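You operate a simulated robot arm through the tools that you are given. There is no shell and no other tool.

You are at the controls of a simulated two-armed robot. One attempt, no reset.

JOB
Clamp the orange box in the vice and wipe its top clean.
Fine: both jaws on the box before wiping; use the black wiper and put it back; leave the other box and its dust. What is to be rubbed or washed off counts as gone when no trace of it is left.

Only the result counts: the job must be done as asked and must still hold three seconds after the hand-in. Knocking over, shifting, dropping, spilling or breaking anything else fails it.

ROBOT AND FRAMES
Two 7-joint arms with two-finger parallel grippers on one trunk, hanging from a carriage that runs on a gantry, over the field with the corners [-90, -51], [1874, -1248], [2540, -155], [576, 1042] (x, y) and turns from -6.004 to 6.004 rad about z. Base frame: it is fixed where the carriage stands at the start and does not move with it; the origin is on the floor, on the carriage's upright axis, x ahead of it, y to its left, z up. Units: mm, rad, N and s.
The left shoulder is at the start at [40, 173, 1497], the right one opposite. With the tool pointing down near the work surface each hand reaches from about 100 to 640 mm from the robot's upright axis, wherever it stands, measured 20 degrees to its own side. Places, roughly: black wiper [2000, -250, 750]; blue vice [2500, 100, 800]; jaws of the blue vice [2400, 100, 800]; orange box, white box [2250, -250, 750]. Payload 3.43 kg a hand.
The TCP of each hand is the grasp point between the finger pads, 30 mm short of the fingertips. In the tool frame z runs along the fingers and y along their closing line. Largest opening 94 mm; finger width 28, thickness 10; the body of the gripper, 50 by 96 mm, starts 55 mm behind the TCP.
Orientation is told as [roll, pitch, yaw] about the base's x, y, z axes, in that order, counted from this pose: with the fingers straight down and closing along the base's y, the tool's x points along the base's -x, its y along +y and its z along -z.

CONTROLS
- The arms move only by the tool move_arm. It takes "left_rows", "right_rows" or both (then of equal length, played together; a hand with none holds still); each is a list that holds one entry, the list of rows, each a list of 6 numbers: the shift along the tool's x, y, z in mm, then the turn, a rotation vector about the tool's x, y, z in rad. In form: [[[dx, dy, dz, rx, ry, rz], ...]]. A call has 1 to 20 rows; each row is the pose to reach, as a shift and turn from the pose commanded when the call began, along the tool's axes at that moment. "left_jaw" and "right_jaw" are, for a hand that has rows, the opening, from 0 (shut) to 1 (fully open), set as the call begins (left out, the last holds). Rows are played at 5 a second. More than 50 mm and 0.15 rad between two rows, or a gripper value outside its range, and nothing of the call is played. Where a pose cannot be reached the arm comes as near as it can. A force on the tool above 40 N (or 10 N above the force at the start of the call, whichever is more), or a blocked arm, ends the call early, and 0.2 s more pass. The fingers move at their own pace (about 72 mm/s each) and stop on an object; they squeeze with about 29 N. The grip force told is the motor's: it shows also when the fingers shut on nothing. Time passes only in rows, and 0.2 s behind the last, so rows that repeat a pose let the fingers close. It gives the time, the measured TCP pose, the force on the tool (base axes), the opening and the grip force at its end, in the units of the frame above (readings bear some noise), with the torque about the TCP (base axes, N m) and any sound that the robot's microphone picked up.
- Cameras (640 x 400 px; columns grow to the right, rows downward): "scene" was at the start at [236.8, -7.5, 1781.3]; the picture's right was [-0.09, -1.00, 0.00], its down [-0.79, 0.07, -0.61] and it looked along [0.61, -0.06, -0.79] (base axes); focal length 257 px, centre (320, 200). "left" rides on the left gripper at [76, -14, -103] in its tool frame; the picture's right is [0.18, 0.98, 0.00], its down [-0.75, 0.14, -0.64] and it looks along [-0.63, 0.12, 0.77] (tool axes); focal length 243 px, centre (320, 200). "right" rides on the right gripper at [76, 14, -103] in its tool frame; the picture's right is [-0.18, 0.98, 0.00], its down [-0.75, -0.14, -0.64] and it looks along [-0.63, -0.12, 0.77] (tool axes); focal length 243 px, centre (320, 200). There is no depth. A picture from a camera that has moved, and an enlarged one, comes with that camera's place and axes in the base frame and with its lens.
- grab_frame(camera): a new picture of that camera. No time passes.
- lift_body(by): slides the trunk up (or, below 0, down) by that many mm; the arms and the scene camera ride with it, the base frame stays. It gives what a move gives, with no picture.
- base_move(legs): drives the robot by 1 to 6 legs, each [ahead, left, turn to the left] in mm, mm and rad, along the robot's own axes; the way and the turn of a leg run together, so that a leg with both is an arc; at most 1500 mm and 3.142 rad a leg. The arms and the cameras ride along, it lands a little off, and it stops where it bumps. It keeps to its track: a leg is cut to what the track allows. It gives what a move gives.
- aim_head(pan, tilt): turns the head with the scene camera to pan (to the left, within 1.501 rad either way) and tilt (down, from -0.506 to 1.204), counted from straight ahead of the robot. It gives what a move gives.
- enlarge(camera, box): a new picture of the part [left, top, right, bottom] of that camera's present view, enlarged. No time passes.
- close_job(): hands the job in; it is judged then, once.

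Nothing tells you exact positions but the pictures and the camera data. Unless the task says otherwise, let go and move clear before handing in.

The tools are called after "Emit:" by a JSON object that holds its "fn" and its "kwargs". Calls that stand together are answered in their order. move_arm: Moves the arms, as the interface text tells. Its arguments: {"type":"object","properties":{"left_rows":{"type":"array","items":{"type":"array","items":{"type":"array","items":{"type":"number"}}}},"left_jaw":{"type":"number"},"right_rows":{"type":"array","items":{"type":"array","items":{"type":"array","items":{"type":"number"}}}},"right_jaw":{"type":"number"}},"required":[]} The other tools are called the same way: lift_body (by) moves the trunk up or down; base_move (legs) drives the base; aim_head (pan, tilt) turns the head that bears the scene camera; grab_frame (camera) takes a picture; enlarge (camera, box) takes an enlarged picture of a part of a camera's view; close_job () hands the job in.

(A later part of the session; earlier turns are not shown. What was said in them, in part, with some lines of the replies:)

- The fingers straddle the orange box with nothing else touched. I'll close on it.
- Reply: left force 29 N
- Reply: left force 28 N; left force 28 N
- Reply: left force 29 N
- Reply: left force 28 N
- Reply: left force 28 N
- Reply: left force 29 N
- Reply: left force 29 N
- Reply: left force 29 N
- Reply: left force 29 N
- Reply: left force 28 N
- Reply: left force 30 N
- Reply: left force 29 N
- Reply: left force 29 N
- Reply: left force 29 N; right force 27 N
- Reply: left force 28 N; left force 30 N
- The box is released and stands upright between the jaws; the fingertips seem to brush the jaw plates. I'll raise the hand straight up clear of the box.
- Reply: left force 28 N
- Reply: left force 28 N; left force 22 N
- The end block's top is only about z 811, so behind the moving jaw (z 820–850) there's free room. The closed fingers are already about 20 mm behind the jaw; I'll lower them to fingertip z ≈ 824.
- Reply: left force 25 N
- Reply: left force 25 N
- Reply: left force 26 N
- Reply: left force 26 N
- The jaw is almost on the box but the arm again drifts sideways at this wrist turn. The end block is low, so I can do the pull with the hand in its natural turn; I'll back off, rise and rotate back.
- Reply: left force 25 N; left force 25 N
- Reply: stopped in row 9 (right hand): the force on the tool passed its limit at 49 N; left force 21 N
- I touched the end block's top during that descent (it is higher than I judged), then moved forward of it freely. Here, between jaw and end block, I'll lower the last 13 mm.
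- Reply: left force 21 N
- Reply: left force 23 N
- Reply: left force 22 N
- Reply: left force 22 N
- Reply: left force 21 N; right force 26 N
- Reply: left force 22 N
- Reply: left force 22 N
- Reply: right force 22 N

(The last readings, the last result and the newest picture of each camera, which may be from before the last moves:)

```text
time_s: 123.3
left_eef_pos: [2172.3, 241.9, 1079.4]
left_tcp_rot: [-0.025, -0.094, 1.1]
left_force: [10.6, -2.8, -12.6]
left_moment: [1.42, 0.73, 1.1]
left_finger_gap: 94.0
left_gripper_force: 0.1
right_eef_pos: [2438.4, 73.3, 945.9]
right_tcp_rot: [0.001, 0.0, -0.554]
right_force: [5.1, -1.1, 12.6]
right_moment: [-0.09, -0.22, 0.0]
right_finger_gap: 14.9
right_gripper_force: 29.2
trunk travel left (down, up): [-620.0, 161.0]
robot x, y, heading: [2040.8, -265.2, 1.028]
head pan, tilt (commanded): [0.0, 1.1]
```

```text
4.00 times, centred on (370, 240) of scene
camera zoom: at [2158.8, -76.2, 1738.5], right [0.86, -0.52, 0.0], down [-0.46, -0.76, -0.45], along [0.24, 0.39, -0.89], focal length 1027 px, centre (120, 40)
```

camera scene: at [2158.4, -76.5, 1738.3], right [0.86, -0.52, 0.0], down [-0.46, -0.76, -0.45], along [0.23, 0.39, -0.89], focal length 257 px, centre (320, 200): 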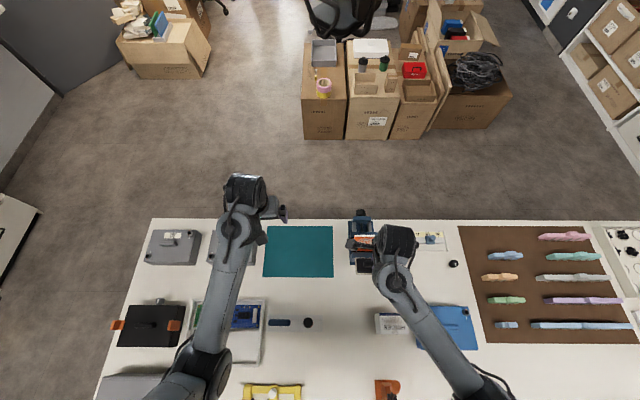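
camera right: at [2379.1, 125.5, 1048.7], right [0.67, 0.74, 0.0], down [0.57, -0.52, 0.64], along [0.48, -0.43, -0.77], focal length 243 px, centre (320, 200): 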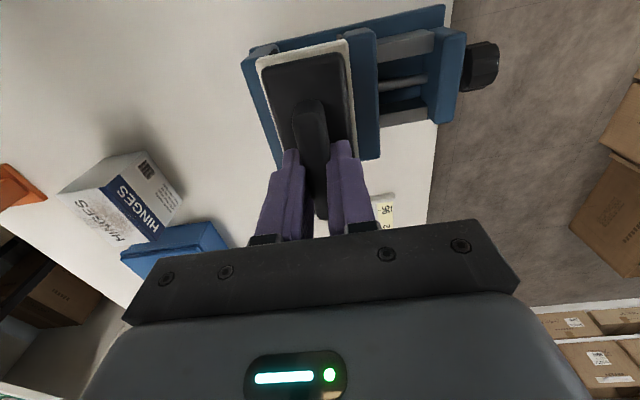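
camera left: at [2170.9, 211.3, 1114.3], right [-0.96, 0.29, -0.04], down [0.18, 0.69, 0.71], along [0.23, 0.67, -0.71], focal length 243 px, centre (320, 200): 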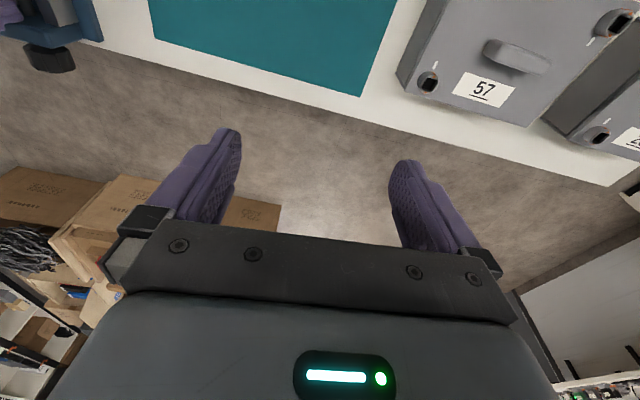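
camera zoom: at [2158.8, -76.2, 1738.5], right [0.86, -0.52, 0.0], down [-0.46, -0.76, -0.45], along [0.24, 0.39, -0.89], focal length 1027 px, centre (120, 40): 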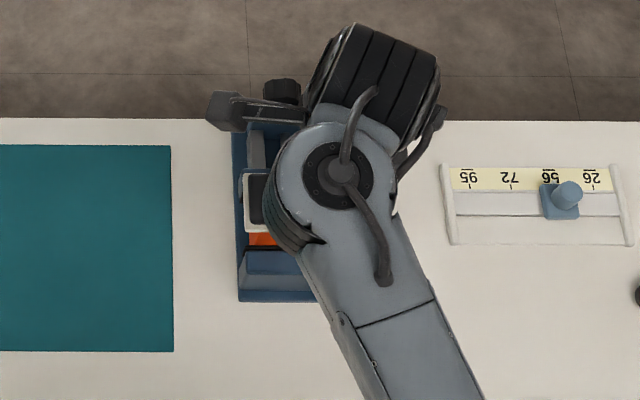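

The stroke went smoothly at ~12 N. I'll add strokes with small offsets to either side to cover the whole top.

Emit:
{"fn": "move_arm", "kwargs": {"right_rows": [[[4, -2, 0, 0, 0, 0], [12, -4, 0, 0, 0, 0], [20, -5, 0, 0, 0, 0], [24, -5, 0, 0, 0, 0], [16, -5, 0, 0, 0, 0], [6, -5, 0, 0, 0, 0], [-6, -5, 0, 0, 0, 0], [-16, -5, 0, 0, 0, 0], [-24, -5, 0, 0, 0, 0], [-24, -2, 0, 0, 0, 0], [-22, 2, 0, 0, 0, 0], [-20, 5, 0, 0, 0, 0], [-12, 5, 0, 0, 0, 0], [-2, 5, 0, 0, 0, 0], [8, 5, 0, 0, 0, 0], [18, 5, 0, 0, 0, 0], [24, 5, 0, 0, 0, 0], [16, 4, 0, 0, 0, 0], [6, 2, 0, 0, 0, 0], [0, 0, 0, 0, 0, 0]]]}}

Emit:
{"fn": "move_arm", "kwargs": {"right_rows": [[[6, 0, 0, 0, 0, 0], [16, 0, 0, 0, 0, 0], [24, 0, 0, 0, 0, 0], [26, 0, 0, 0, 0, 0], [18, 0, 0, 0, 0, 0], [8, 0, 0, 0, 0, 0], [-4, 0, 0, 0, 0, 0], [-16, 0, 0, 0, 0, 0], [-24, 0, 0, 0, 0, 0], [-26, 0, 0, 0, 0, 0], [-18, 0, 0, 0, 0, 0], [-8, 0, 0, 0, 0, 0], [4, 0, 0, 0, 0, 0], [16, 0, 0, 0, 0, 0], [24, 0, 0, 0, 0, 0], [16, 0, 0, 0, 0, 0], [6, 0, 0, 0, 0, 0], [0, 0, 0, 0, 0, 0], [0, 0, 0, 0, 0, 0]]]}}

```text
time_s: 127.5
left_eef_pos: [2169.6, 243.0, 1079.0]
left_tcp_rot: [-0.025, -0.095, 1.1]
left_force: [11.0, -2.8, -12.4]
left_moment: [1.5, 0.72, 1.07]
left_finger_gap: 94.2
left_gripper_force: 0.1
right_eef_pos: [2434.4, 75.3, 945.5]
right_tcp_rot: [0.0, 0.003, -0.555]
right_force: [-0.3, 0.3, 1.6]
right_moment: [-0.03, -0.04, 0.02]
right_finger_gap: 15.2
right_gripper_force: 29.2
trunk travel left (down, up): [-620.0, 161.0]
robot x, y, heading: [2038.3, -261.7, 1.032]
head pan, tilt (commanded): [0.0, 1.1]
```

```text
time_s: 131.5
left_eef_pos: [2170.2, 241.7, 1077.7]
left_tcp_rot: [-0.024, -0.093, 1.101]
left_force: [10.9, -2.3, -12.7]
left_moment: [1.48, 0.72, 1.09]
left_finger_gap: 94.2
left_gripper_force: 0.2
right_eef_pos: [2436.3, 74.2, 946.8]
right_tcp_rot: [0.0, 0.002, -0.555]
right_force: [-0.7, 0.8, 3.1]
right_moment: [0.02, 0.05, 0.01]
right_finger_gap: 15.0
right_gripper_force: 29.3
trunk travel left (down, up): [-620.0, 161.0]
robot x, y, heading: [2041.2, -265.2, 1.031]
head pan, tilt (commanded): [0.0, 1.1]
```

Contact pressure faded to ~2 N, so I'll lift off and move back to inspect the box top.

Emit:
{"fn": "move_arm", "kwargs": {"right_rows": [[[0, 0, -2, 0, 0, 0], [0, 0, -8, 0, 0, 0], [0, 0, -18, 0, 0, 0], [0, 0, -30, 0, 0, 0], [0, -4, -42, 0, 0, 0], [0, -14, -50, 0, 0, 0], [0, -28, -54, 0, 0, 0], [0, -44, -55, 0, 0, 0], [0, -60, -55, 0, 0, 0], [0, -76, -55, 0, 0, 0], [0, -90, -55, 0, 0, 0], [0, -98, -55, 0, 0, 0], [0, -101, -55, 0, 0, 0], [0, -101, -55, 0, 0, 0]]]}}

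Emit:
{"fn": "enlarge", "kwargs": {"camera": "right", "box": [340, 0, 580, 150]}}

Emit:
{"fn": "enlarge", "kwargs": {"camera": "scene", "box": [320, 190, 420, 290]}}

Emit:
{"fn": "grab_frame", "kwargs": {"camera": "right"}}

```text
time_s: 134.5
left_eef_pos: [2170.6, 242.6, 1079.3]
left_tcp_rot: [-0.023, -0.095, 1.1]
left_force: [10.0, -2.8, -13.4]
left_moment: [1.45, 0.7, 1.11]
left_finger_gap: 94.1
left_gripper_force: 0.0
right_eef_pos: [2381.3, -11.6, 1000.9]
right_tcp_rot: [0.0, 0.002, -0.554]
right_force: [0.2, 1.4, -1.3]
right_moment: [-0.03, 0.0, 0.02]
right_finger_gap: 15.1
right_gripper_force: 28.9
trunk travel left (down, up): [-620.0, 161.0]
robot x, y, heading: [2040.2, -264.0, 1.03]
head pan, tilt (commanded): [0.0, 1.1]
```

```text
2.67 times, centred on (460, 75) of right
camera zoom: at [2324.2, 39.8, 1103.8], right [0.67, 0.74, 0.0], down [0.57, -0.52, 0.64], along [0.47, -0.43, -0.77], focal length 647 px, centre (-53, 533)
```

zoom: 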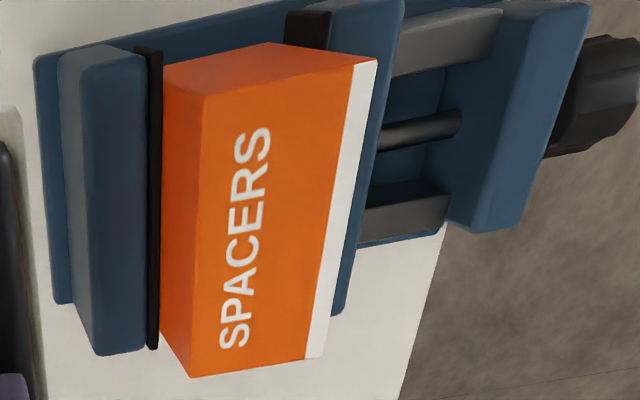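

```text
4.00 times, centred on (370, 240) of scene
camera zoom: at [2158.1, -76.3, 1738.3], right [0.86, -0.52, 0.0], down [-0.46, -0.76, -0.45], along [0.23, 0.39, -0.89], focal length 1027 px, centre (120, 40)
```

zoom: 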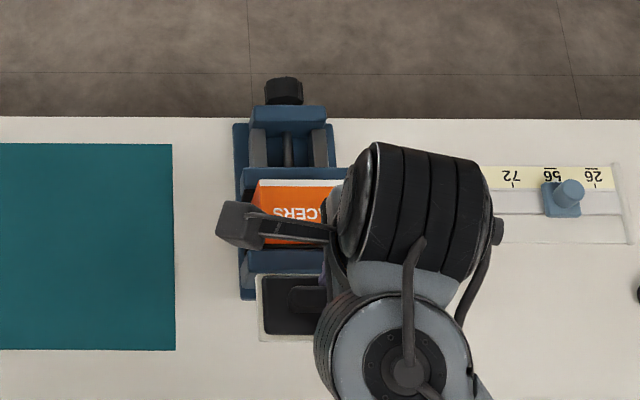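

```text
taken
camera right: at [2324.2, 39.8, 1103.8], right [0.67, 0.74, 0.0], down [0.57, -0.52, 0.64], along [0.47, -0.43, -0.77], focal length 243 px, centre (320, 200)
```

right: 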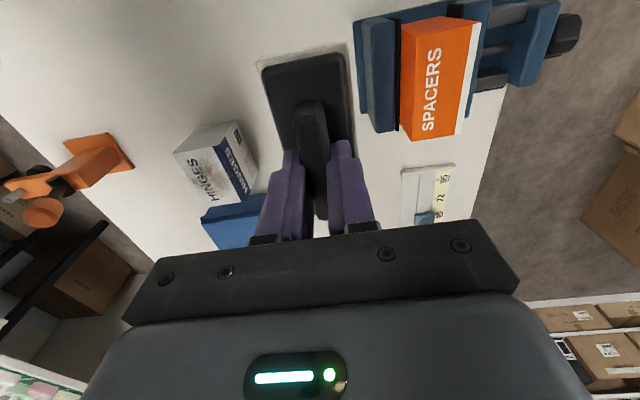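

The top looks clean. I'll zoom in tightly to check for any remaining trace of dust.

Emit:
{"fn": "enlarge", "kwargs": {"camera": "right", "box": [395, 10, 485, 75]}}

Emit:
{"fn": "enlarge", "kwargs": {"camera": "right", "box": [395, 70, 485, 145]}}

```text
6.15 times, centred on (440, 42) of right
camera zoom: at [2324.2, 39.8, 1103.8], right [0.67, 0.74, 0.0], down [0.57, -0.52, 0.64], along [0.47, -0.43, -0.77], focal length 1493 px, centre (-418, 1169)
```

zoom: 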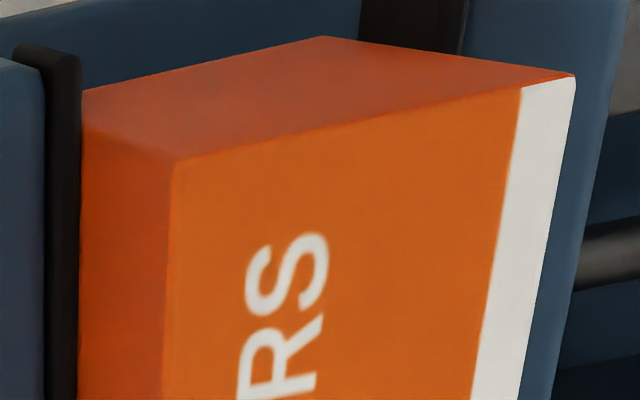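

```text
5.33 times, centred on (440, 108) of right
camera zoom: at [2324.2, 39.8, 1103.8], right [0.67, 0.74, 0.0], down [0.57, -0.52, 0.64], along [0.47, -0.43, -0.77], focal length 1294 px, centre (-320, 693)
```

zoom: 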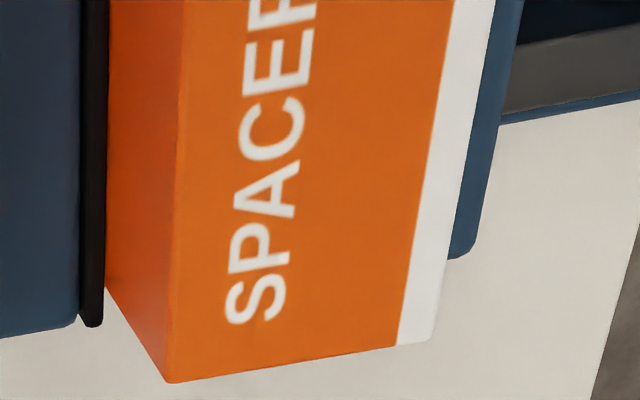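

The top is spotless. Now I'll carry the wiper back the same way: left 102 mm, then back 337 mm.

Emit:
{"fn": "base_move", "kwargs": {"legs": [[0, 102, 0], [-337, 0, 0]]}}

Emit:
{"fn": "grab_frame", "kwargs": {"camera": "scene"}}

Emit:
{"fn": "grab_frame", "kwargs": {"camera": "right"}}

```text
time_s: 137.5
left_eef_pos: [1910.5, 8.4, 1078.2]
left_tcp_rot: [-0.025, -0.094, 1.102]
left_force: [10.5, -2.7, -12.2]
left_moment: [1.46, 0.79, 1.08]
left_finger_gap: 94.1
left_gripper_force: 0.0
right_eef_pos: [2122.3, -245.5, 1000.9]
right_tcp_rot: [0.0, 0.002, -0.551]
right_force: [0.1, 0.0, 0.4]
right_moment: [0.01, -0.05, -0.04]
right_finger_gap: 15.3
right_gripper_force: 28.9
trunk travel left (down, up): [-620.0, 161.0]
robot x, y, heading: [1780.3, -499.1, 1.03]
head pan, tilt (commanded): [0.0, 1.1]
```

```text
taken
camera scene: at [1898.2, -310.2, 1738.2], right [0.86, -0.51, 0.0], down [-0.46, -0.76, -0.45], along [0.23, 0.39, -0.89], focal length 257 px, centre (320, 200)
```

scene: 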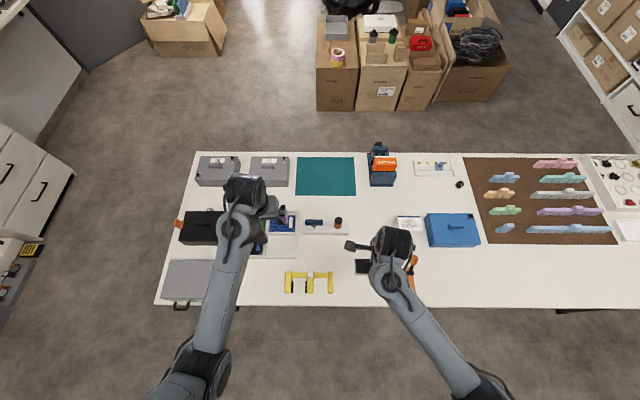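

```text
taken
camera right: at [2064.1, -193.9, 1103.6], right [0.67, 0.74, 0.0], down [0.57, -0.52, 0.64], along [0.47, -0.43, -0.77], focal length 243 px, centre (320, 200)
```

right: 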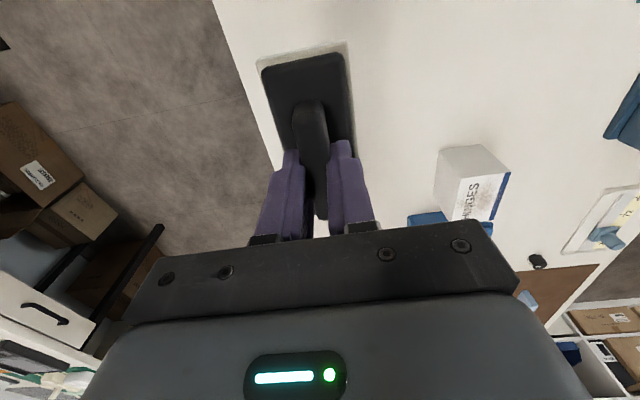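

I'll move the wiper over its home spot and lower it to just above the table.

Emit:
{"fn": "move_arm", "kwargs": {"right_rows": [[[3, -1, 0, 0, 0, 0], [10, -2, 0, 0, 0, 0], [20, -4, 2, 0, 0, 0], [30, -5.5, 8, 0, 0, 0], [36, -6.4, 18, 0, 0, 0], [37.4, -6.4, 32, 0, 0, 0], [37.4, -6.4, 50, 0, 0, 0], [37.4, -6.4, 70, 0, 0, 0], [37.4, -6.4, 90, 0, 0, 0], [37.4, -6.4, 110, 0, 0, 0], [37.4, -6.4, 128, 0, 0, 0], [37.4, -6.4, 143, 0, 0, 0], [37.4, -6.4, 153, 0, 0, 0], [37.4, -6.4, 159, 0, 0, 0], [37.4, -6.4, 162, 0, 0, 0], [37.4, -6.4, 162, 0, 0, 0]]]}}

Emit:
{"fn": "enlarge", "kwargs": {"camera": "right", "box": [220, 30, 430, 250]}}

Emit:
{"fn": "grab_frame", "kwargs": {"camera": "scene"}}

```text
time_s: 140.9
left_eef_pos: [1909.4, 9.0, 1078.2]
left_tcp_rot: [-0.025, -0.094, 1.1]
left_force: [8.8, -3.3, -11.4]
left_moment: [1.28, 0.66, 0.95]
left_finger_gap: 94.0
left_gripper_force: 0.0
right_eef_pos: [2087.7, -230.2, 839.2]
right_tcp_rot: [0.002, 0.003, -0.55]
right_force: [0.2, -1.2, 0.1]
right_moment: [-0.01, -0.02, 0.03]
right_finger_gap: 15.1
right_gripper_force: 28.9
trunk travel left (down, up): [-620.0, 161.0]
robot x, y, heading: [1781.1, -502.0, 1.031]
head pan, tilt (commanded): [0.0, 1.1]
```

```text
1.82 times, centred on (325, 140) of right
camera zoom: at [2028.9, -179.3, 941.9], right [0.67, 0.74, 0.0], down [0.57, -0.52, 0.64], along [0.47, -0.43, -0.77], focal length 441 px, centre (311, 309)
```

zoom: 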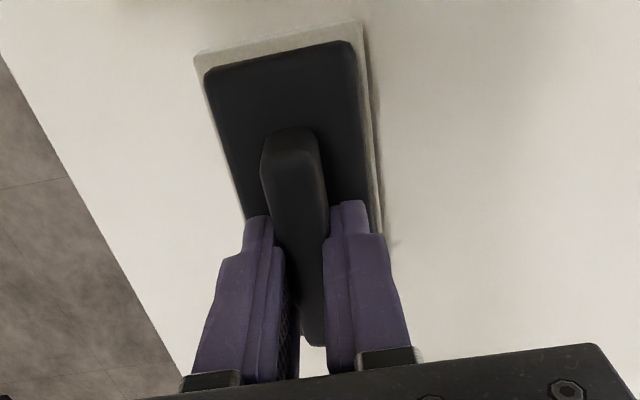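

```text
taken
camera scene: at [1898.3, -310.0, 1738.3], right [0.86, -0.51, 0.0], down [-0.46, -0.76, -0.45], along [0.23, 0.39, -0.89], focal length 257 px, centre (320, 200)
```

scene: 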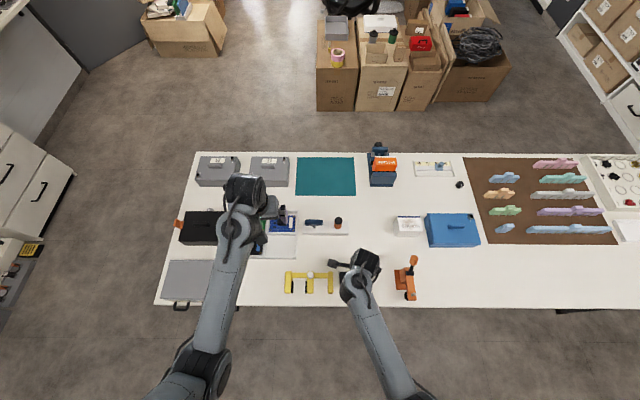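

The xy position matches the home pose within half a millimetre. I'll lower the last few millimetres onto the table.

Emit:
{"fn": "move_arm", "kwargs": {"right_rows": [[[0, -0.4, 1.5, 0, 0, 0], [0, -0.4, 3, 0, 0, 0], [0, -0.4, 4, 0, 0, 0], [0, -0.4, 5, 0, 0, 0], [0, -0.4, 5.6, 0, 0, 0], [0, -0.4, 5.6, 0, 0, 0]]]}}

```text
time_s: 142.3
left_eef_pos: [1910.2, 8.5, 1079.1]
left_tcp_rot: [-0.026, -0.094, 1.101]
left_force: [9.8, -2.8, -10.7]
left_moment: [1.26, 0.65, 0.93]
left_finger_gap: 94.1
left_gripper_force: 0.0
right_eef_pos: [2091.5, -235.7, 831.0]
right_tcp_rot: [-0.002, -0.01, -0.551]
right_force: [-4.4, 0.8, 12.4]
right_moment: [0.44, 0.75, 0.18]
right_finger_gap: 15.0
right_gripper_force: 28.4
trunk travel left (down, up): [-620.0, 161.0]
robot x, y, heading: [1779.6, -502.9, 1.031]
head pan, tilt (commanded): [0.0, 1.1]
```

The arm hit that joint limit again and drifted ~6 mm. I'll lift, lower the trunk by 60 mm, and set the wiper down with more room.

Emit:
{"fn": "move_arm", "kwargs": {"right_rows": [[[0, 0, -2, 0, 0, 0], [0, 0, -6, 0, 0, 0], [0, 0, -14, 0, 0, 0], [0, 0, -26, 0, 0, 0], [0, 0, -40, 0, 0, 0], [0, 0, -54, 0, 0, 0], [0, 0, -67, 0, 0, 0], [0, 0, -77, 0, 0, 0], [0, 0, -83, 0, 0, 0], [0, 0, -85, 0, 0, 0], [0, 0, -85, 0, 0, 0]]]}}

Emit:
{"fn": "lift_body", "kwargs": {"by": -60}}

Emit:
{"fn": "enlarge", "kwargs": {"camera": "right", "box": [220, 30, 430, 250]}}

```text
time_s: 144.7
left_eef_pos: [1909.8, 7.6, 1080.1]
left_tcp_rot: [-0.026, -0.094, 1.101]
left_force: [8.5, -2.6, -10.4]
left_moment: [1.23, 0.65, 0.94]
left_finger_gap: 93.9
left_gripper_force: 0.0
right_eef_pos: [2085.6, -230.7, 919.1]
right_tcp_rot: [0.001, 0.001, -0.55]
right_force: [0.3, 0.4, -1.4]
right_moment: [0.0, 0.02, 0.0]
right_finger_gap: 14.9
right_gripper_force: 29.3
trunk travel left (down, up): [-620.0, 161.0]
robot x, y, heading: [1780.1, -501.4, 1.031]
head pan, tilt (commanded): [0.0, 1.1]
```

```text
time_s: 145.7
left_eef_pos: [1909.1, 8.5, 1019.4]
left_tcp_rot: [-0.025, -0.095, 1.102]
left_force: [9.8, -3.2, -10.4]
left_moment: [1.25, 0.63, 0.95]
left_finger_gap: 93.9
left_gripper_force: 0.0
right_eef_pos: [2086.3, -230.2, 859.3]
right_tcp_rot: [0.002, 0.003, -0.553]
right_force: [0.6, 0.3, -0.3]
right_moment: [-0.02, 0.02, 0.0]
right_finger_gap: 15.1
right_gripper_force: 28.6
trunk travel left (down, up): [-560.0, 221.0]
robot x, y, heading: [1777.7, -503.2, 1.027]
head pan, tilt (commanded): [0.0, 1.1]
```

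```text
1.82 times, centred on (325, 140) of right
camera zoom: at [2028.8, -179.7, 961.5], right [0.67, 0.74, 0.0], down [0.57, -0.52, 0.64], along [0.47, -0.43, -0.77], focal length 441 px, centre (311, 309)
```

zoom: 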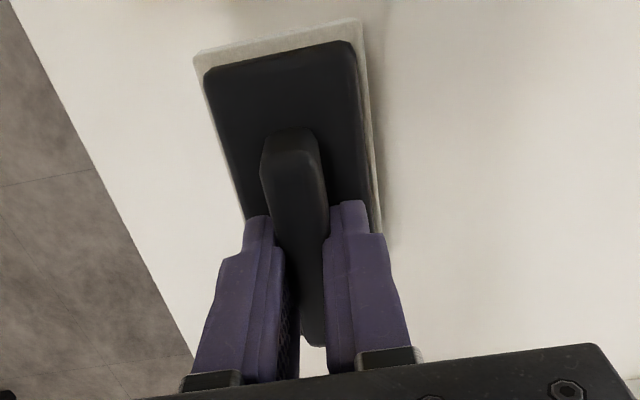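

The camera is again exactly over the home pose. I'll lower 25 mm, slowly at the end.

Emit:
{"fn": "move_arm", "kwargs": {"right_rows": [[[0, 0, 2, 0, 0, 0], [0, 0, 6, 0, 0, 0], [0, 0, 11, 0, 0, 0], [0, 0, 16, 0, 0, 0], [0, 0, 20, 0, 0, 0], [0, 0, 22, 0, 0, 0], [0, 0, 23, 0, 0, 0], [0, 0, 24, 0, 0, 0], [0, 0, 24.6, 0, 0, 0], [0, 0, 24.6, 0, 0, 0]]]}}

Emit:
{"fn": "enlarge", "kwargs": {"camera": "right", "box": [220, 30, 430, 250]}}

```text
time_s: 147.9
left_eef_pos: [1910.7, 8.7, 1019.6]
left_tcp_rot: [-0.024, -0.096, 1.101]
left_force: [9.7, -2.5, -12.3]
left_moment: [1.24, 0.63, 0.95]
left_finger_gap: 94.0
left_gripper_force: 0.1
right_eef_pos: [2087.1, -230.6, 834.9]
right_tcp_rot: [0.0, 0.002, -0.552]
right_force: [0.2, 0.1, -1.0]
right_moment: [0.01, 0.0, -0.01]
right_finger_gap: 14.9
right_gripper_force: 28.9
trunk travel left (down, up): [-560.0, 221.0]
robot x, y, heading: [1784.4, -502.7, 1.032]
head pan, tilt (commanded): [0.0, 1.1]
```

```text
1.82 times, centred on (325, 140) of right
camera zoom: at [2028.8, -179.9, 936.7], right [0.67, 0.74, 0.0], down [0.57, -0.52, 0.64], along [0.47, -0.43, -0.77], focal length 441 px, centre (311, 309)
```

zoom: 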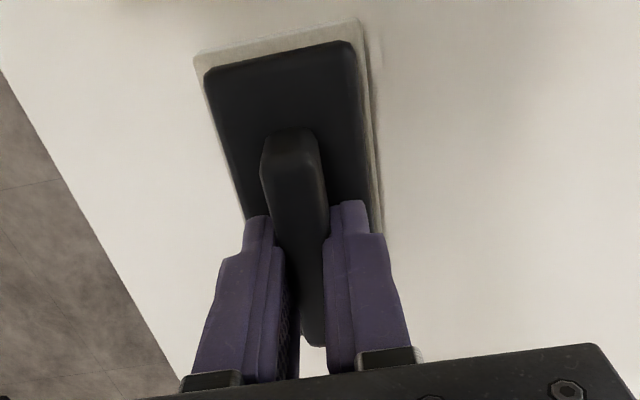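

Almost down; no contact yet. I'll lower by small steps until it touches.

Emit:
{"fn": "move_arm", "kwargs": {"right_rows": [[[0, 0, 0.5, 0, 0, 0], [0, 0, 1.0, 0, 0, 0], [0, 0, 1.0, 0, 0, 0]]]}}

```text
time_s: 148.7
left_eef_pos: [1909.3, 7.7, 1020.5]
left_tcp_rot: [-0.026, -0.094, 1.102]
left_force: [8.9, -2.9, -10.9]
left_moment: [1.27, 0.66, 0.96]
left_finger_gap: 94.0
left_gripper_force: 0.1
right_eef_pos: [2086.9, -230.6, 832.6]
right_tcp_rot: [-0.001, 0.002, -0.551]
right_force: [0.4, 0.4, -0.4]
right_moment: [0.02, 0.02, 0.0]
right_finger_gap: 15.2
right_gripper_force: 29.0
trunk travel left (down, up): [-560.0, 221.0]
robot x, y, heading: [1777.9, -502.2, 1.032]
head pan, tilt (commanded): [0.0, 1.1]
```

Emit:
{"fn": "move_arm", "kwargs": {"right_rows": [[[0, 0, 0.5, 0, 0, 0], [0, 0, 1.0, 0, 0, 0], [0, 0, 1.3, 0, 0, 0], [0, 0, 1.3, 0, 0, 0]]]}}

```text
time_s: 149.7
left_eef_pos: [1910.0, 8.8, 1018.9]
left_tcp_rot: [-0.024, -0.094, 1.101]
left_force: [9.2, -3.3, -10.5]
left_moment: [1.23, 0.64, 0.92]
left_finger_gap: 94.1
left_gripper_force: 0.1
right_eef_pos: [2087.1, -229.5, 832.5]
right_tcp_rot: [0.002, 0.002, -0.551]
right_force: [-0.1, 0.6, -1.2]
right_moment: [0.02, 0.0, 0.02]
right_finger_gap: 14.7
right_gripper_force: 28.7
trunk travel left (down, up): [-560.0, 221.0]
robot x, y, heading: [1781.5, -501.4, 1.031]
head pan, tilt (commanded): [0.0, 1.1]
```

The wiper is still a hair above the table without force. I'll continue in small steps.

Emit:
{"fn": "move_arm", "kwargs": {"right_rows": [[[0, 0, 0.5, 0, 0, 0], [0, 0, 1.0, 0, 0, 0], [0, 0, 1.0, 0, 0, 0]]]}}

Emit:
{"fn": "enlarge", "kwargs": {"camera": "right", "box": [220, 30, 430, 250]}}

```text
time_s: 150.5
left_eef_pos: [1909.2, 7.4, 1019.4]
left_tcp_rot: [-0.026, -0.094, 1.101]
left_force: [9.9, -2.2, -10.4]
left_moment: [1.26, 0.64, 1.01]
left_finger_gap: 94.0
left_gripper_force: 0.0
right_eef_pos: [2087.2, -230.3, 830.5]
right_tcp_rot: [0.001, 0.002, -0.552]
right_force: [-1.1, -1.5, 7.2]
right_moment: [-0.29, -0.26, -0.08]
right_finger_gap: 15.1
right_gripper_force: 28.5
trunk travel left (down, up): [-560.0, 221.0]
robot x, y, heading: [1778.6, -500.4, 1.032]
head pan, tilt (commanded): [0.0, 1.1]
```

```text
1.82 times, centred on (325, 140) of right
camera zoom: at [2029.0, -179.7, 933.7], right [0.67, 0.74, 0.0], down [0.57, -0.52, 0.64], along [0.48, -0.43, -0.77], focal length 441 px, centre (311, 309)
```

zoom: 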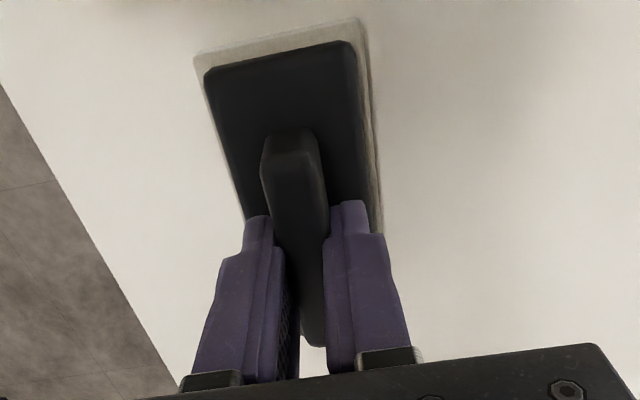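

Touchdown at 7 N, at the home position. I'll ease off slightly and open the fingers.

Emit:
{"fn": "move_arm", "kwargs": {"right_rows": [[[0, 0, -0.3, 0, 0, 0], [0, 0, -0.3, 0, 0, 0]]]}}

Emit:
{"fn": "move_arm", "kwargs": {"right_rows": [[[0, 0, 0, 0, 0, 0], [0, 0, 0, 0, 0, 0], [0, 0, 0, 0, 0, 0], [0, 0, 0, 0, 0, 0]]], "right_jaw": 0.5}}

Emit:
{"fn": "move_arm", "kwargs": {"right_rows": [[[0, 0, -3, 0, 0, 0], [0, 0, -10, 0, 0, 0], [0, 0, -22, 0, 0, 0], [0, 0, -38, 0, 0, 0], [0, 0, -55, 0, 0, 0], [0, 0, -72, 0, 0, 0], [0, 0, -89, 0, 0, 0], [0, 0, -105, 0, 0, 0], [0, 0, -117, 0, 0, 0], [0, 0, -124, 0, 0, 0], [0, 0, -127, 0, 0, 0], [0, 0, -127, 0, 0, 0]]]}}

Emit:
{"fn": "enlarge", "kwargs": {"camera": "right", "box": [250, 0, 390, 160]}}

```text
time_s: 151.1
left_eef_pos: [1910.0, 8.9, 1018.6]
left_tcp_rot: [-0.024, -0.094, 1.101]
left_force: [9.5, -2.7, -11.0]
left_moment: [1.28, 0.63, 0.94]
left_finger_gap: 94.1
left_gripper_force: 0.1
right_eef_pos: [2087.0, -230.5, 829.9]
right_tcp_rot: [0.002, 0.0, -0.551]
right_force: [0.2, 1.6, 2.6]
right_moment: [-0.11, -0.17, 0.01]
right_finger_gap: 14.8
right_gripper_force: 29.0
trunk travel left (down, up): [-560.0, 221.0]
robot x, y, heading: [1782.2, -500.9, 1.026]
head pan, tilt (commanded): [0.0, 1.1]
```

```text
time_s: 152.1
left_eef_pos: [1911.0, 8.5, 1020.1]
left_tcp_rot: [-0.025, -0.094, 1.1]
left_force: [9.7, -2.0, -9.8]
left_moment: [1.26, 0.67, 0.99]
left_finger_gap: 93.9
left_gripper_force: 0.0
right_eef_pos: [2087.5, -231.3, 832.6]
right_tcp_rot: [0.003, 0.001, -0.552]
right_force: [0.3, 0.3, -0.4]
right_moment: [0.0, 0.0, 0.0]
right_finger_gap: 47.0
right_gripper_force: 0.1
trunk travel left (down, up): [-560.0, 221.0]
robot x, y, heading: [1782.1, -498.1, 1.029]
head pan, tilt (commanded): [0.0, 1.1]
```

```text
time_s: 154.7
left_eef_pos: [1909.7, 8.3, 1019.5]
left_tcp_rot: [-0.025, -0.094, 1.102]
left_force: [9.4, -2.9, -10.7]
left_moment: [1.27, 0.64, 0.93]
left_finger_gap: 94.1
left_gripper_force: 0.0
right_eef_pos: [2086.8, -230.1, 958.6]
right_tcp_rot: [-0.002, 0.002, -0.552]
right_force: [-0.1, -1.1, -0.9]
right_moment: [0.0, -0.01, 0.02]
right_finger_gap: 46.9
right_gripper_force: 0.1
trunk travel left (down, up): [-560.0, 221.0]
robot x, y, heading: [1782.8, -498.3, 1.029]
head pan, tilt (commanded): [0.0, 1.1]
```

```text
2.50 times, centred on (320, 80) of right
camera zoom: at [2029.2, -180.2, 1061.1], right [0.67, 0.74, 0.0], down [0.57, -0.52, 0.64], along [0.47, -0.43, -0.77], focal length 606 px, centre (320, 500)
```

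zoom: 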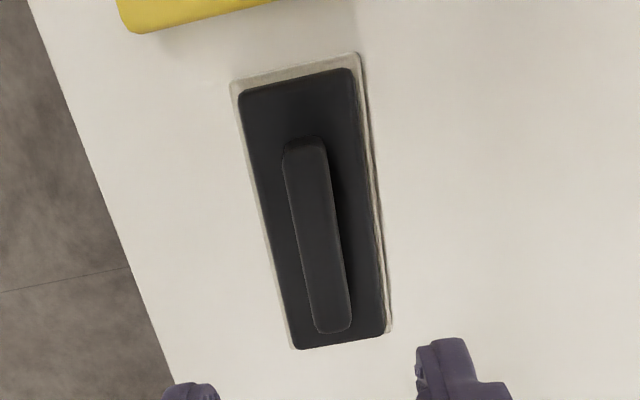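

The wiper is back in its place. Now I'll return over the vice with the empty hand to verify the clamp from the side.

Emit:
{"fn": "base_move", "kwargs": {"legs": [[437, 0, 0], [0, -140, 0]]}}

Emit:
{"fn": "grab_frame", "kwargs": {"camera": "right"}}

Emit:
{"fn": "enlarge", "kwargs": {"camera": "right", "box": [180, 0, 460, 175]}}

Emit:
{"fn": "grab_frame", "kwargs": {"camera": "scene"}}

```text
time_s: 158.3
left_eef_pos: [2253.6, 315.3, 1018.7]
left_tcp_rot: [-0.025, -0.094, 1.105]
left_force: [9.7, -2.6, -11.7]
left_moment: [1.24, 0.68, 0.97]
left_finger_gap: 94.0
left_gripper_force: 0.0
right_eef_pos: [2431.6, 75.5, 958.8]
right_tcp_rot: [0.001, 0.003, -0.547]
right_force: [0.7, -0.2, -0.5]
right_moment: [-0.01, 0.0, -0.03]
right_finger_gap: 47.2
right_gripper_force: 0.1
trunk travel left (down, up): [-560.0, 221.0]
robot x, y, heading: [2132.1, -193.1, 1.035]
head pan, tilt (commanded): [0.0, 1.1]
```

```text
taken
camera right: at [2373.5, 126.6, 1061.0], right [0.67, 0.74, 0.0], down [0.57, -0.51, 0.64], along [0.48, -0.43, -0.77], focal length 243 px, centre (320, 200)
```

right: 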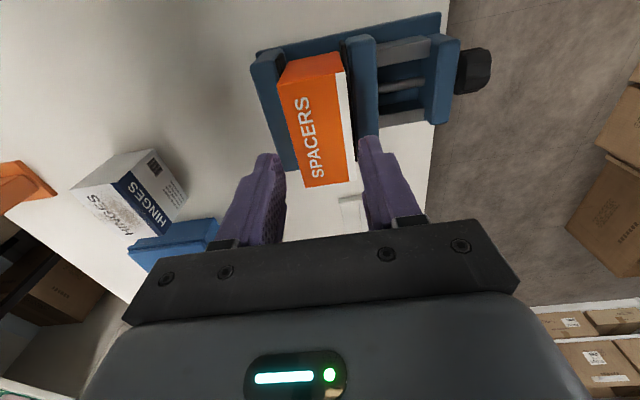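

```text
2.29 times, centred on (320, 88) of right
camera zoom: at [2373.5, 126.6, 1061.0], right [0.67, 0.74, 0.0], down [0.57, -0.51, 0.64], along [0.48, -0.43, -0.77], focal length 555 px, centre (320, 457)
```

zoom: 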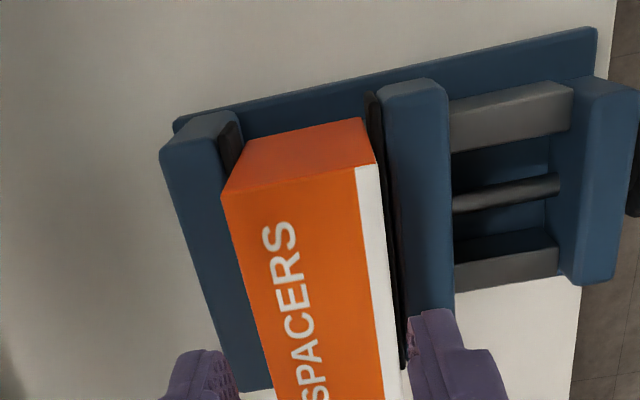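

```text
taken
camera scene: at [2243.0, -3.6, 1678.3], right [0.86, -0.51, 0.0], down [-0.45, -0.77, -0.45], along [0.23, 0.39, -0.89], focal length 257 px, centre (320, 200)
```

scene: 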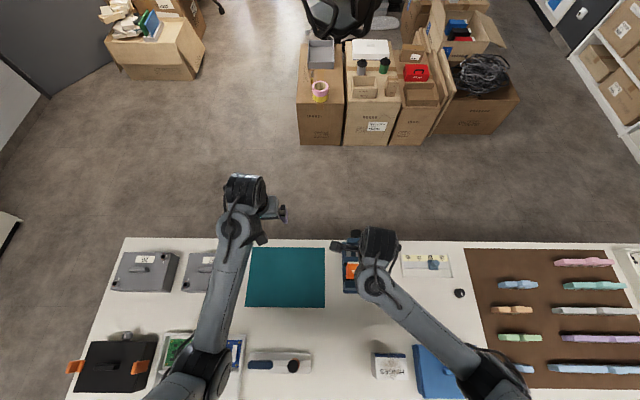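

From here the box sits snugly between both plates. I'll zoom tightly on the contact lines.

Emit:
{"fn": "enlarge", "kwargs": {"camera": "right", "box": [260, 30, 370, 110]}}

Emit:
{"fn": "enlarge", "kwargs": {"camera": "right", "box": [310, 60, 390, 190]}}

```text
5.00 times, centred on (315, 70) of right
camera zoom: at [2373.5, 126.6, 1061.0], right [0.67, 0.74, 0.0], down [0.57, -0.51, 0.64], along [0.48, -0.43, -0.77], focal length 1213 px, centre (345, 850)
```

zoom: 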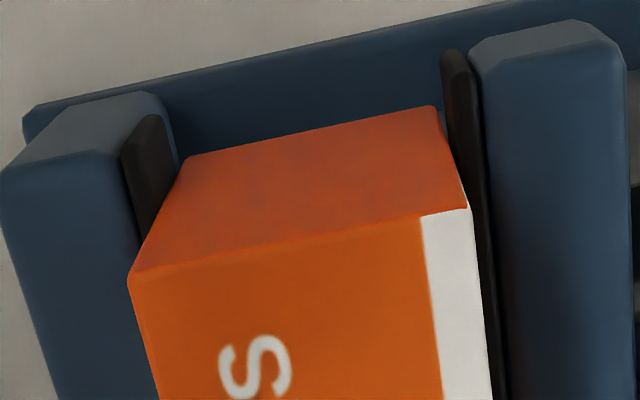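

```text
3.08 times, centred on (350, 125) of right
camera zoom: at [2373.5, 126.6, 1061.0], right [0.67, 0.74, 0.0], down [0.57, -0.51, 0.64], along [0.48, -0.43, -0.77], focal length 746 px, centre (228, 431)
```

zoom: 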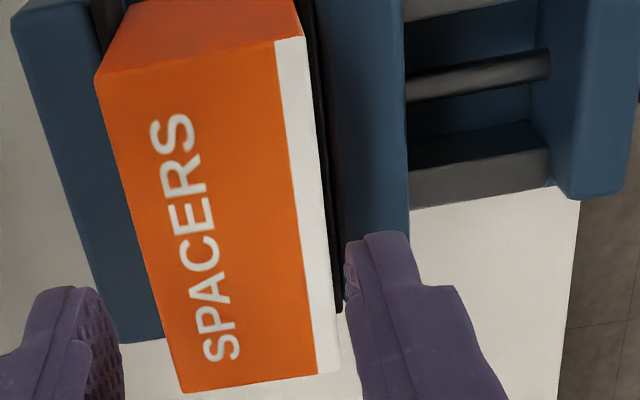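

The plates look tight on both faces. To be certain nothing loosened during wiping, I'll press the moving jaw home once more; first turn the hand back to its natural yaw with fingers closed, well above the box.

Emit:
{"fn": "move_arm", "kwargs": {"right_rows": [[[0, 0, 0, 0, 0, -0.05], [0, 2, 0, 0, 0, -0.15], [0, 6, 0, 0, 0, -0.28], [-1, 12, 0, 0, 0, -0.42], [-1, 19, 0, 0, 0, -0.56], [-2, 26, 0, 0, 0, -0.7], [-2, 33, 0, 0, 0, -0.84], [-3, 40, 0, 0, 0, -0.98], [-3, 47, 0, 0, 0, -1.12], [-3, 54, 0, 0, 0, -1.26], [-3, 61, 0, 0, 0, -1.39], [-3, 67, 0, 0, 0, -1.5], [-3, 71, 0, 0, 0, -1.55], [-3, 73, 0, 0, 0, -1.569], [-3, 73, 0, 0, 0, -1.569], [-3, 73, 0, 0, 0, -1.569]]], "right_jaw": 0.0}}

Emit:
{"fn": "grab_frame", "kwargs": {"camera": "right"}}

Emit:
{"fn": "enlarge", "kwargs": {"camera": "right", "box": [190, 0, 430, 150]}}

```text
time_s: 161.7
left_eef_pos: [2252.2, 314.9, 1018.7]
left_tcp_rot: [-0.025, -0.095, 1.106]
left_force: [7.8, -1.3, -10.5]
left_moment: [1.17, 0.55, 0.85]
left_finger_gap: 94.0
left_gripper_force: 0.0
right_eef_pos: [2471.8, 136.8, 957.2]
right_tcp_rot: [0.003, -0.001, 1.023]
right_force: [-0.3, -0.8, -0.5]
right_moment: [-0.01, 0.01, -0.04]
right_finger_gap: 0.0
right_gripper_force: 29.5
trunk travel left (down, up): [-560.0, 221.0]
robot x, y, heading: [2129.2, -193.7, 1.036]
head pan, tilt (commanded): [0.0, 1.1]
```

```text
taken
camera right: at [2419.5, 78.2, 1060.6], right [-0.74, 0.67, 0.0], down [0.51, 0.57, 0.64], along [0.43, 0.48, -0.77], focal length 243 px, centre (320, 200)
```

right: 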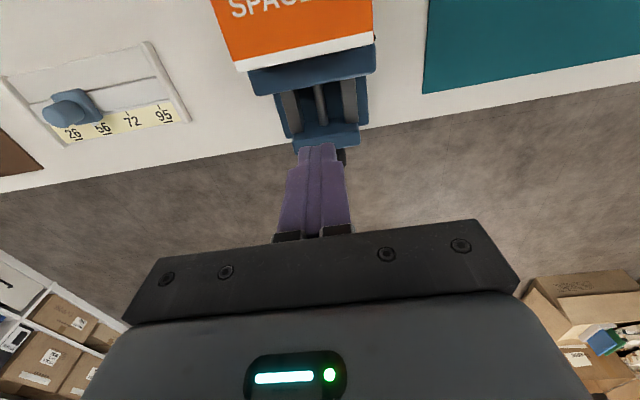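

```text
2.67 times, centred on (310, 75) of right
camera zoom: at [2419.5, 78.2, 1060.6], right [-0.74, 0.67, 0.0], down [0.51, 0.57, 0.64], along [0.43, 0.48, -0.77], focal length 647 px, centre (347, 533)
```

zoom: 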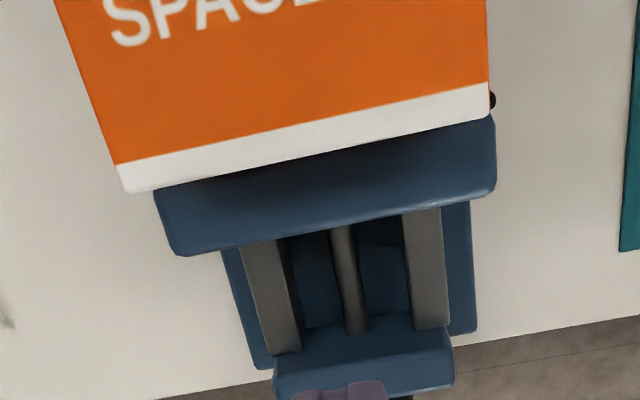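

The box hasn't moved relative to the jaw. I'll descend at the same spot as before, between jaw and end block.

Emit:
{"fn": "move_arm", "kwargs": {"right_rows": [[[0, 0, 3, 0, 0, 0], [0, 0, 10, 0, 0, 0], [0, 0, 22, 0, 0, 0], [0, 0, 36, 0, 0, 0], [0, 0, 50, 0, 0, 0], [0, 0, 63, 0, 0, 0], [0, 0, 75, 0, 0, 0], [0, 0, 85, 0, 0, 0], [0, 0, 92, 0, 0, 0], [0, 0, 97, 0, 0, 0], [0, 0, 101, 0, 0, 0], [0, 0, 102, 0, 0, 0], [0, 0, 102, 0, 0, 0]]]}}

Emit:
{"fn": "move_arm", "kwargs": {"right_rows": [[[1, 0, 0, 0, 0, 0], [2.5, 0, 0, 0, 0, 0], [4, 0, 0, 0, 0, 0], [5.5, 0, 0, 0, 0, 0], [7, 0, 0, 0, 0, 0], [8, 0, 0, 0, 0, 0], [9, 0, 0, 0, 0, 0], [9, 0, 0, 0, 0, 0]]]}}

```text
time_s: 164.5
left_eef_pos: [2252.7, 315.4, 1018.5]
left_tcp_rot: [-0.024, -0.095, 1.107]
left_force: [8.8, -1.5, -9.3]
left_moment: [1.14, 0.55, 0.85]
left_finger_gap: 93.9
left_gripper_force: 0.1
right_eef_pos: [2470.4, 137.0, 856.4]
right_tcp_rot: [0.001, 0.001, 1.022]
right_force: [0.0, -0.7, -0.3]
right_moment: [-0.02, 0.01, -0.02]
right_finger_gap: 0.0
right_gripper_force: 28.9
trunk travel left (down, up): [-560.0, 221.0]
robot x, y, heading: [2124.4, -197.4, 1.033]
head pan, tilt (commanded): [0.0, 1.1]
```

```text
time_s: 166.3
left_eef_pos: [2251.8, 315.2, 1019.9]
left_tcp_rot: [-0.025, -0.095, 1.106]
left_force: [8.2, -2.1, -9.5]
left_moment: [1.12, 0.59, 0.84]
left_finger_gap: 94.2
left_gripper_force: 0.0
right_eef_pos: [2466.3, 129.0, 856.3]
right_tcp_rot: [0.002, -0.002, 1.023]
right_force: [-0.3, -0.3, 1.3]
right_moment: [-0.02, 0.0, -0.01]
right_finger_gap: 0.0
right_gripper_force: 28.7
trunk travel left (down, up): [-560.0, 221.0]
robot x, y, heading: [2125.5, -195.8, 1.039]
head pan, tilt (commanded): [0.0, 1.1]
```

No contact yet, so the jaw has not slipped back. I'll press on in small steps.

Emit:
{"fn": "move_arm", "kwargs": {"right_rows": [[[0.7, 0, 0, 0, 0, 0], [1.5, 0, 0, 0, 0, 0], [2.2, 0, 0, 0, 0, 0], [2.2, 0, 0, 0, 0, 0]]]}}

```text
time_s: 167.3
left_eef_pos: [2253.7, 316.1, 1019.3]
left_tcp_rot: [-0.024, -0.095, 1.107]
left_force: [8.0, -2.5, -10.0]
left_moment: [1.11, 0.63, 0.88]
left_finger_gap: 93.8
left_gripper_force: 0.1
right_eef_pos: [2467.1, 129.1, 856.8]
right_tcp_rot: [0.001, -0.002, 1.022]
right_force: [3.9, 6.3, -2.0]
right_moment: [0.08, 0.0, 0.0]
right_finger_gap: 0.2
right_gripper_force: 29.4
trunk travel left (down, up): [-560.0, 221.0]
robot x, y, heading: [2125.6, -195.5, 1.039]
head pan, tilt (commanded): [0.0, 1.1]
```

Emit:
{"fn": "move_arm", "kwargs": {"right_rows": [[[0.7, 0, 0, 0, 0, 0], [1.4, 0, 0, 0, 0, 0], [2.0, 0, 0, 0, 0, 0], [2.0, 0, 0, 0, 0, 0]]]}}

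```text
time_s: 168.3
left_eef_pos: [2254.3, 316.4, 1020.5]
left_tcp_rot: [-0.025, -0.098, 1.107]
left_force: [8.0, -1.9, -9.3]
left_moment: [1.09, 0.6, 0.87]
left_finger_gap: 93.9
left_gripper_force: 0.0
right_eef_pos: [2465.0, 128.4, 858.7]
right_tcp_rot: [0.004, -0.001, 1.022]
right_force: [7.0, 11.0, -3.2]
right_moment: [0.15, 0.06, -0.01]
right_finger_gap: 0.0
right_gripper_force: 28.8
trunk travel left (down, up): [-560.0, 221.0]
robot x, y, heading: [2122.0, -194.7, 1.033]
head pan, tilt (commanded): [0.0, 1.1]
```

Resistance is building (13 N) with the jaw stationary. I'll press a bit more.

Emit:
{"fn": "move_arm", "kwargs": {"right_rows": [[[1, 0, 0, 0, 0, 0], [2, 0, 0, 0, 0, 0], [3, 0, 0, 0, 0, 0], [3.5, 0, 0, 0, 0, 0], [3.5, 0, 0, 0, 0, 0], [3.5, 0, 0, 0, 0, 0]]]}}

```text
time_s: 169.7
left_eef_pos: [2255.1, 319.1, 1020.0]
left_tcp_rot: [-0.025, -0.1, 1.106]
left_force: [8.5, -1.9, -9.9]
left_moment: [1.11, 0.57, 0.84]
left_finger_gap: 93.9
left_gripper_force: 0.1
right_eef_pos: [2465.4, 127.8, 857.8]
right_tcp_rot: [0.002, -0.008, 1.023]
right_force: [16.6, 23.2, -7.7]
right_moment: [0.21, -0.04, 0.05]
right_finger_gap: 0.0
right_gripper_force: 28.9
trunk travel left (down, up): [-560.0, 221.0]
robot x, y, heading: [2128.8, -196.0, 1.04]
head pan, tilt (commanded): [0.0, 1.1]
```

The jaw is pressed home at 28 N without further travel. I'll back off gently and rise clear.

Emit:
{"fn": "move_arm", "kwargs": {"right_rows": [[[-1, 0, 0, 0, 0, 0], [-3, 0, 0, 0, 0, 0], [-6, 0, 0, 0, 0, 0], [-10, 0, -1, 0, 0, 0], [-13, 0, -4, 0, 0, 0], [-15, 0, -10, 0, 0, 0], [-15, 0, -20, 0, 0, 0], [-15, 0, -34, 0, 0, 0], [-15, 0, -50, 0, 0, 0], [-15, 0, -66, 0, 0, 0], [-15, 0, -80, 0, 0, 0], [-15, 0, -92, 0, 0, 0], [-15, 0, -100, 0, 0, 0], [-15, 0, -103, 0, 0, 0], [-15, 0, -103, 0, 0, 0]]]}}

Emit:
{"fn": "grab_frame", "kwargs": {"camera": "right"}}

```text
time_s: 172.9
left_eef_pos: [2253.1, 315.6, 1018.5]
left_tcp_rot: [-0.025, -0.094, 1.107]
left_force: [8.4, -2.5, -9.3]
left_moment: [1.09, 0.58, 0.86]
left_finger_gap: 93.6
left_gripper_force: 0.0
right_eef_pos: [2471.2, 136.1, 960.7]
right_tcp_rot: [0.003, 0.0, 1.024]
right_force: [0.5, 0.8, 0.4]
right_moment: [-0.01, -0.01, 0.0]
right_finger_gap: 0.0
right_gripper_force: 29.0
trunk travel left (down, up): [-560.0, 221.0]
robot x, y, heading: [2127.9, -197.2, 1.034]
head pan, tilt (commanded): [0.0, 1.1]
```

```text
taken
camera right: at [2418.5, 77.2, 1061.9], right [-0.74, 0.67, 0.0], down [0.51, 0.57, 0.64], along [0.43, 0.48, -0.77], focal length 243 px, centre (320, 200)
```

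right: 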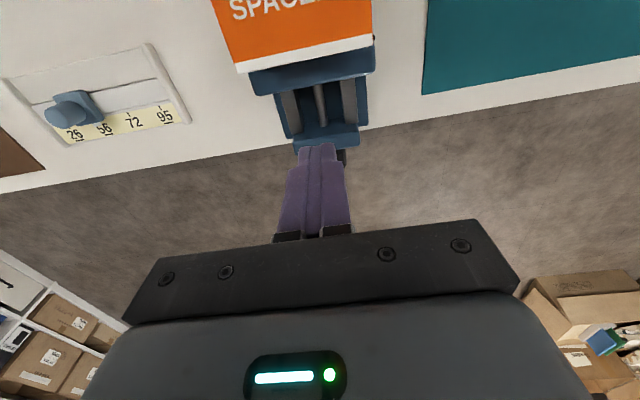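

Clear of the vice. I'll back the robot away and take a final look at everything.

Emit:
{"fn": "base_move", "kwargs": {"legs": [[-330, 0, 0]]}}

Emit:
{"fn": "grab_frame", "kwargs": {"camera": "scene"}}

Emit:
{"fn": "enlarge", "kwargs": {"camera": "scene", "box": [320, 120, 420, 200]}}

Emit:
{"fn": "enlarge", "kwargs": {"camera": "scene", "box": [250, 190, 450, 330]}}

```text
time_s: 175.0
left_eef_pos: [2085.9, 34.1, 1018.6]
left_tcp_rot: [-0.025, -0.092, 1.105]
left_force: [8.7, -3.1, -8.7]
left_moment: [1.11, 0.68, 0.88]
left_finger_gap: 93.9
left_gripper_force: 0.0
right_eef_pos: [2303.2, -147.4, 959.6]
right_tcp_rot: [0.003, 0.001, 1.024]
right_force: [-0.8, 0.4, -0.2]
right_moment: [0.0, -0.01, -0.01]
right_finger_gap: 0.2
right_gripper_force: 28.8
trunk travel left (down, up): [-560.0, 221.0]
robot x, y, heading: [1958.3, -476.1, 1.036]
head pan, tilt (commanded): [0.0, 1.1]
```

```text
taken
camera scene: at [2075.3, -286.0, 1678.2], right [0.86, -0.51, 0.0], down [-0.45, -0.77, -0.45], along [0.23, 0.39, -0.89], focal length 257 px, centre (320, 200)
```

scene: 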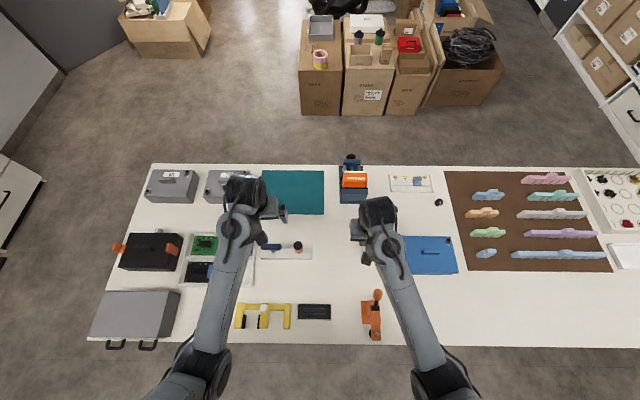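

```text
5.00 times, centred on (370, 160) of scene
camera zoom: at [2075.3, -286.0, 1678.2], right [0.86, -0.51, 0.0], down [-0.45, -0.77, -0.45], along [0.23, 0.39, -0.89], focal length 1284 px, centre (70, 400)
```

zoom: 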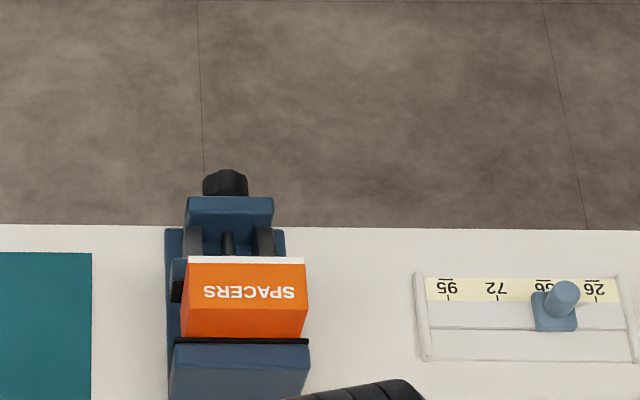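

```text
2.86 times, centred on (350, 260) of scene
camera zoom: at [2075.3, -286.0, 1678.2], right [0.86, -0.51, 0.0], down [-0.45, -0.77, -0.45], along [0.23, 0.39, -0.89], focal length 734 px, centre (234, 29)
```

zoom: 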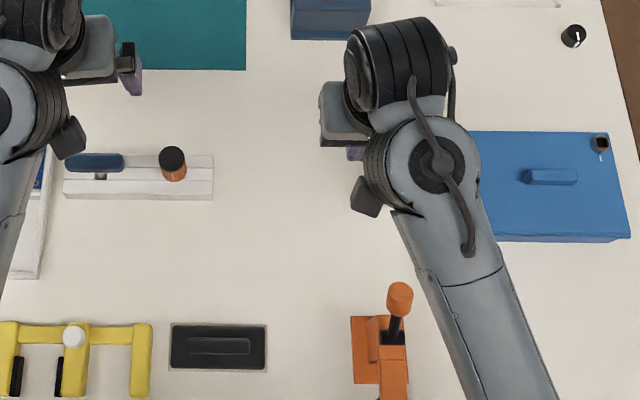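

The box is clean and clamped and the wiper is home. The arm hides the white box, so I'll check it with the hand camera.

Emit:
{"fn": "grab_frame", "kwargs": {"camera": "right"}}

Emit:
{"fn": "grab_frame", "kwargs": {"camera": "left"}}

```text
taken
camera right: at [2251.0, -205.6, 1061.6], right [-0.74, 0.67, 0.0], down [0.51, 0.57, 0.64], along [0.43, 0.48, -0.77], focal length 243 px, centre (320, 200)
```

right: 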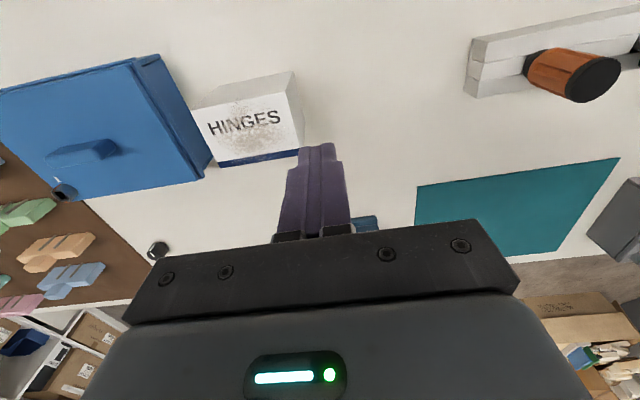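

```text
taken
camera left: at [2057.6, -48.8, 1114.2], right [-0.96, 0.28, -0.04], down [0.17, 0.69, 0.71], along [0.23, 0.67, -0.71], focal length 243 px, centre (320, 200)
```

left: 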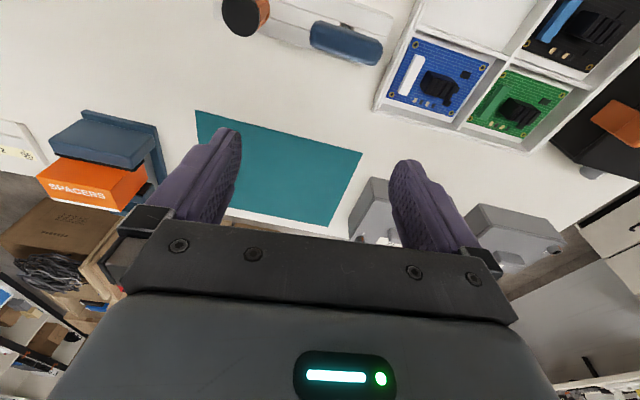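

The white box still has its dust and stands where it was. The orange box is clamped with a clean top, the wiper is back in its place and both hands are clear, so I'm handing in.

Emit:
{"fn": "close_job", "kwargs": {}}

```text
The job is handed in.
```

The orange box is clamped in the blue vice with a clean top, the black wiper is back where it was, and the job is handed in.

- **Clamp:** I closed the vice by pulling its moving jaw against the box with the right hand, before wiping. I pressed it home again after wiping, with about 28 N, and the jaw had not slipped back. I did not turn the knob, so the vice holds only by its own friction.
- **Wiping:** I rubbed the top with the black wiper. A close-up of the top afterwards showed no dust left.
- **Wiper:** It is back on the table within about a millimetre of where I picked it up. On the first try it touched the table about 6 mm off, so I lifted it and set it down again.
- **Other items:** The white box still stands in its place with its dust on it. During the clamping I bumped the vice's rear block from above with about 49 N; the vice showed no movement afterwards.
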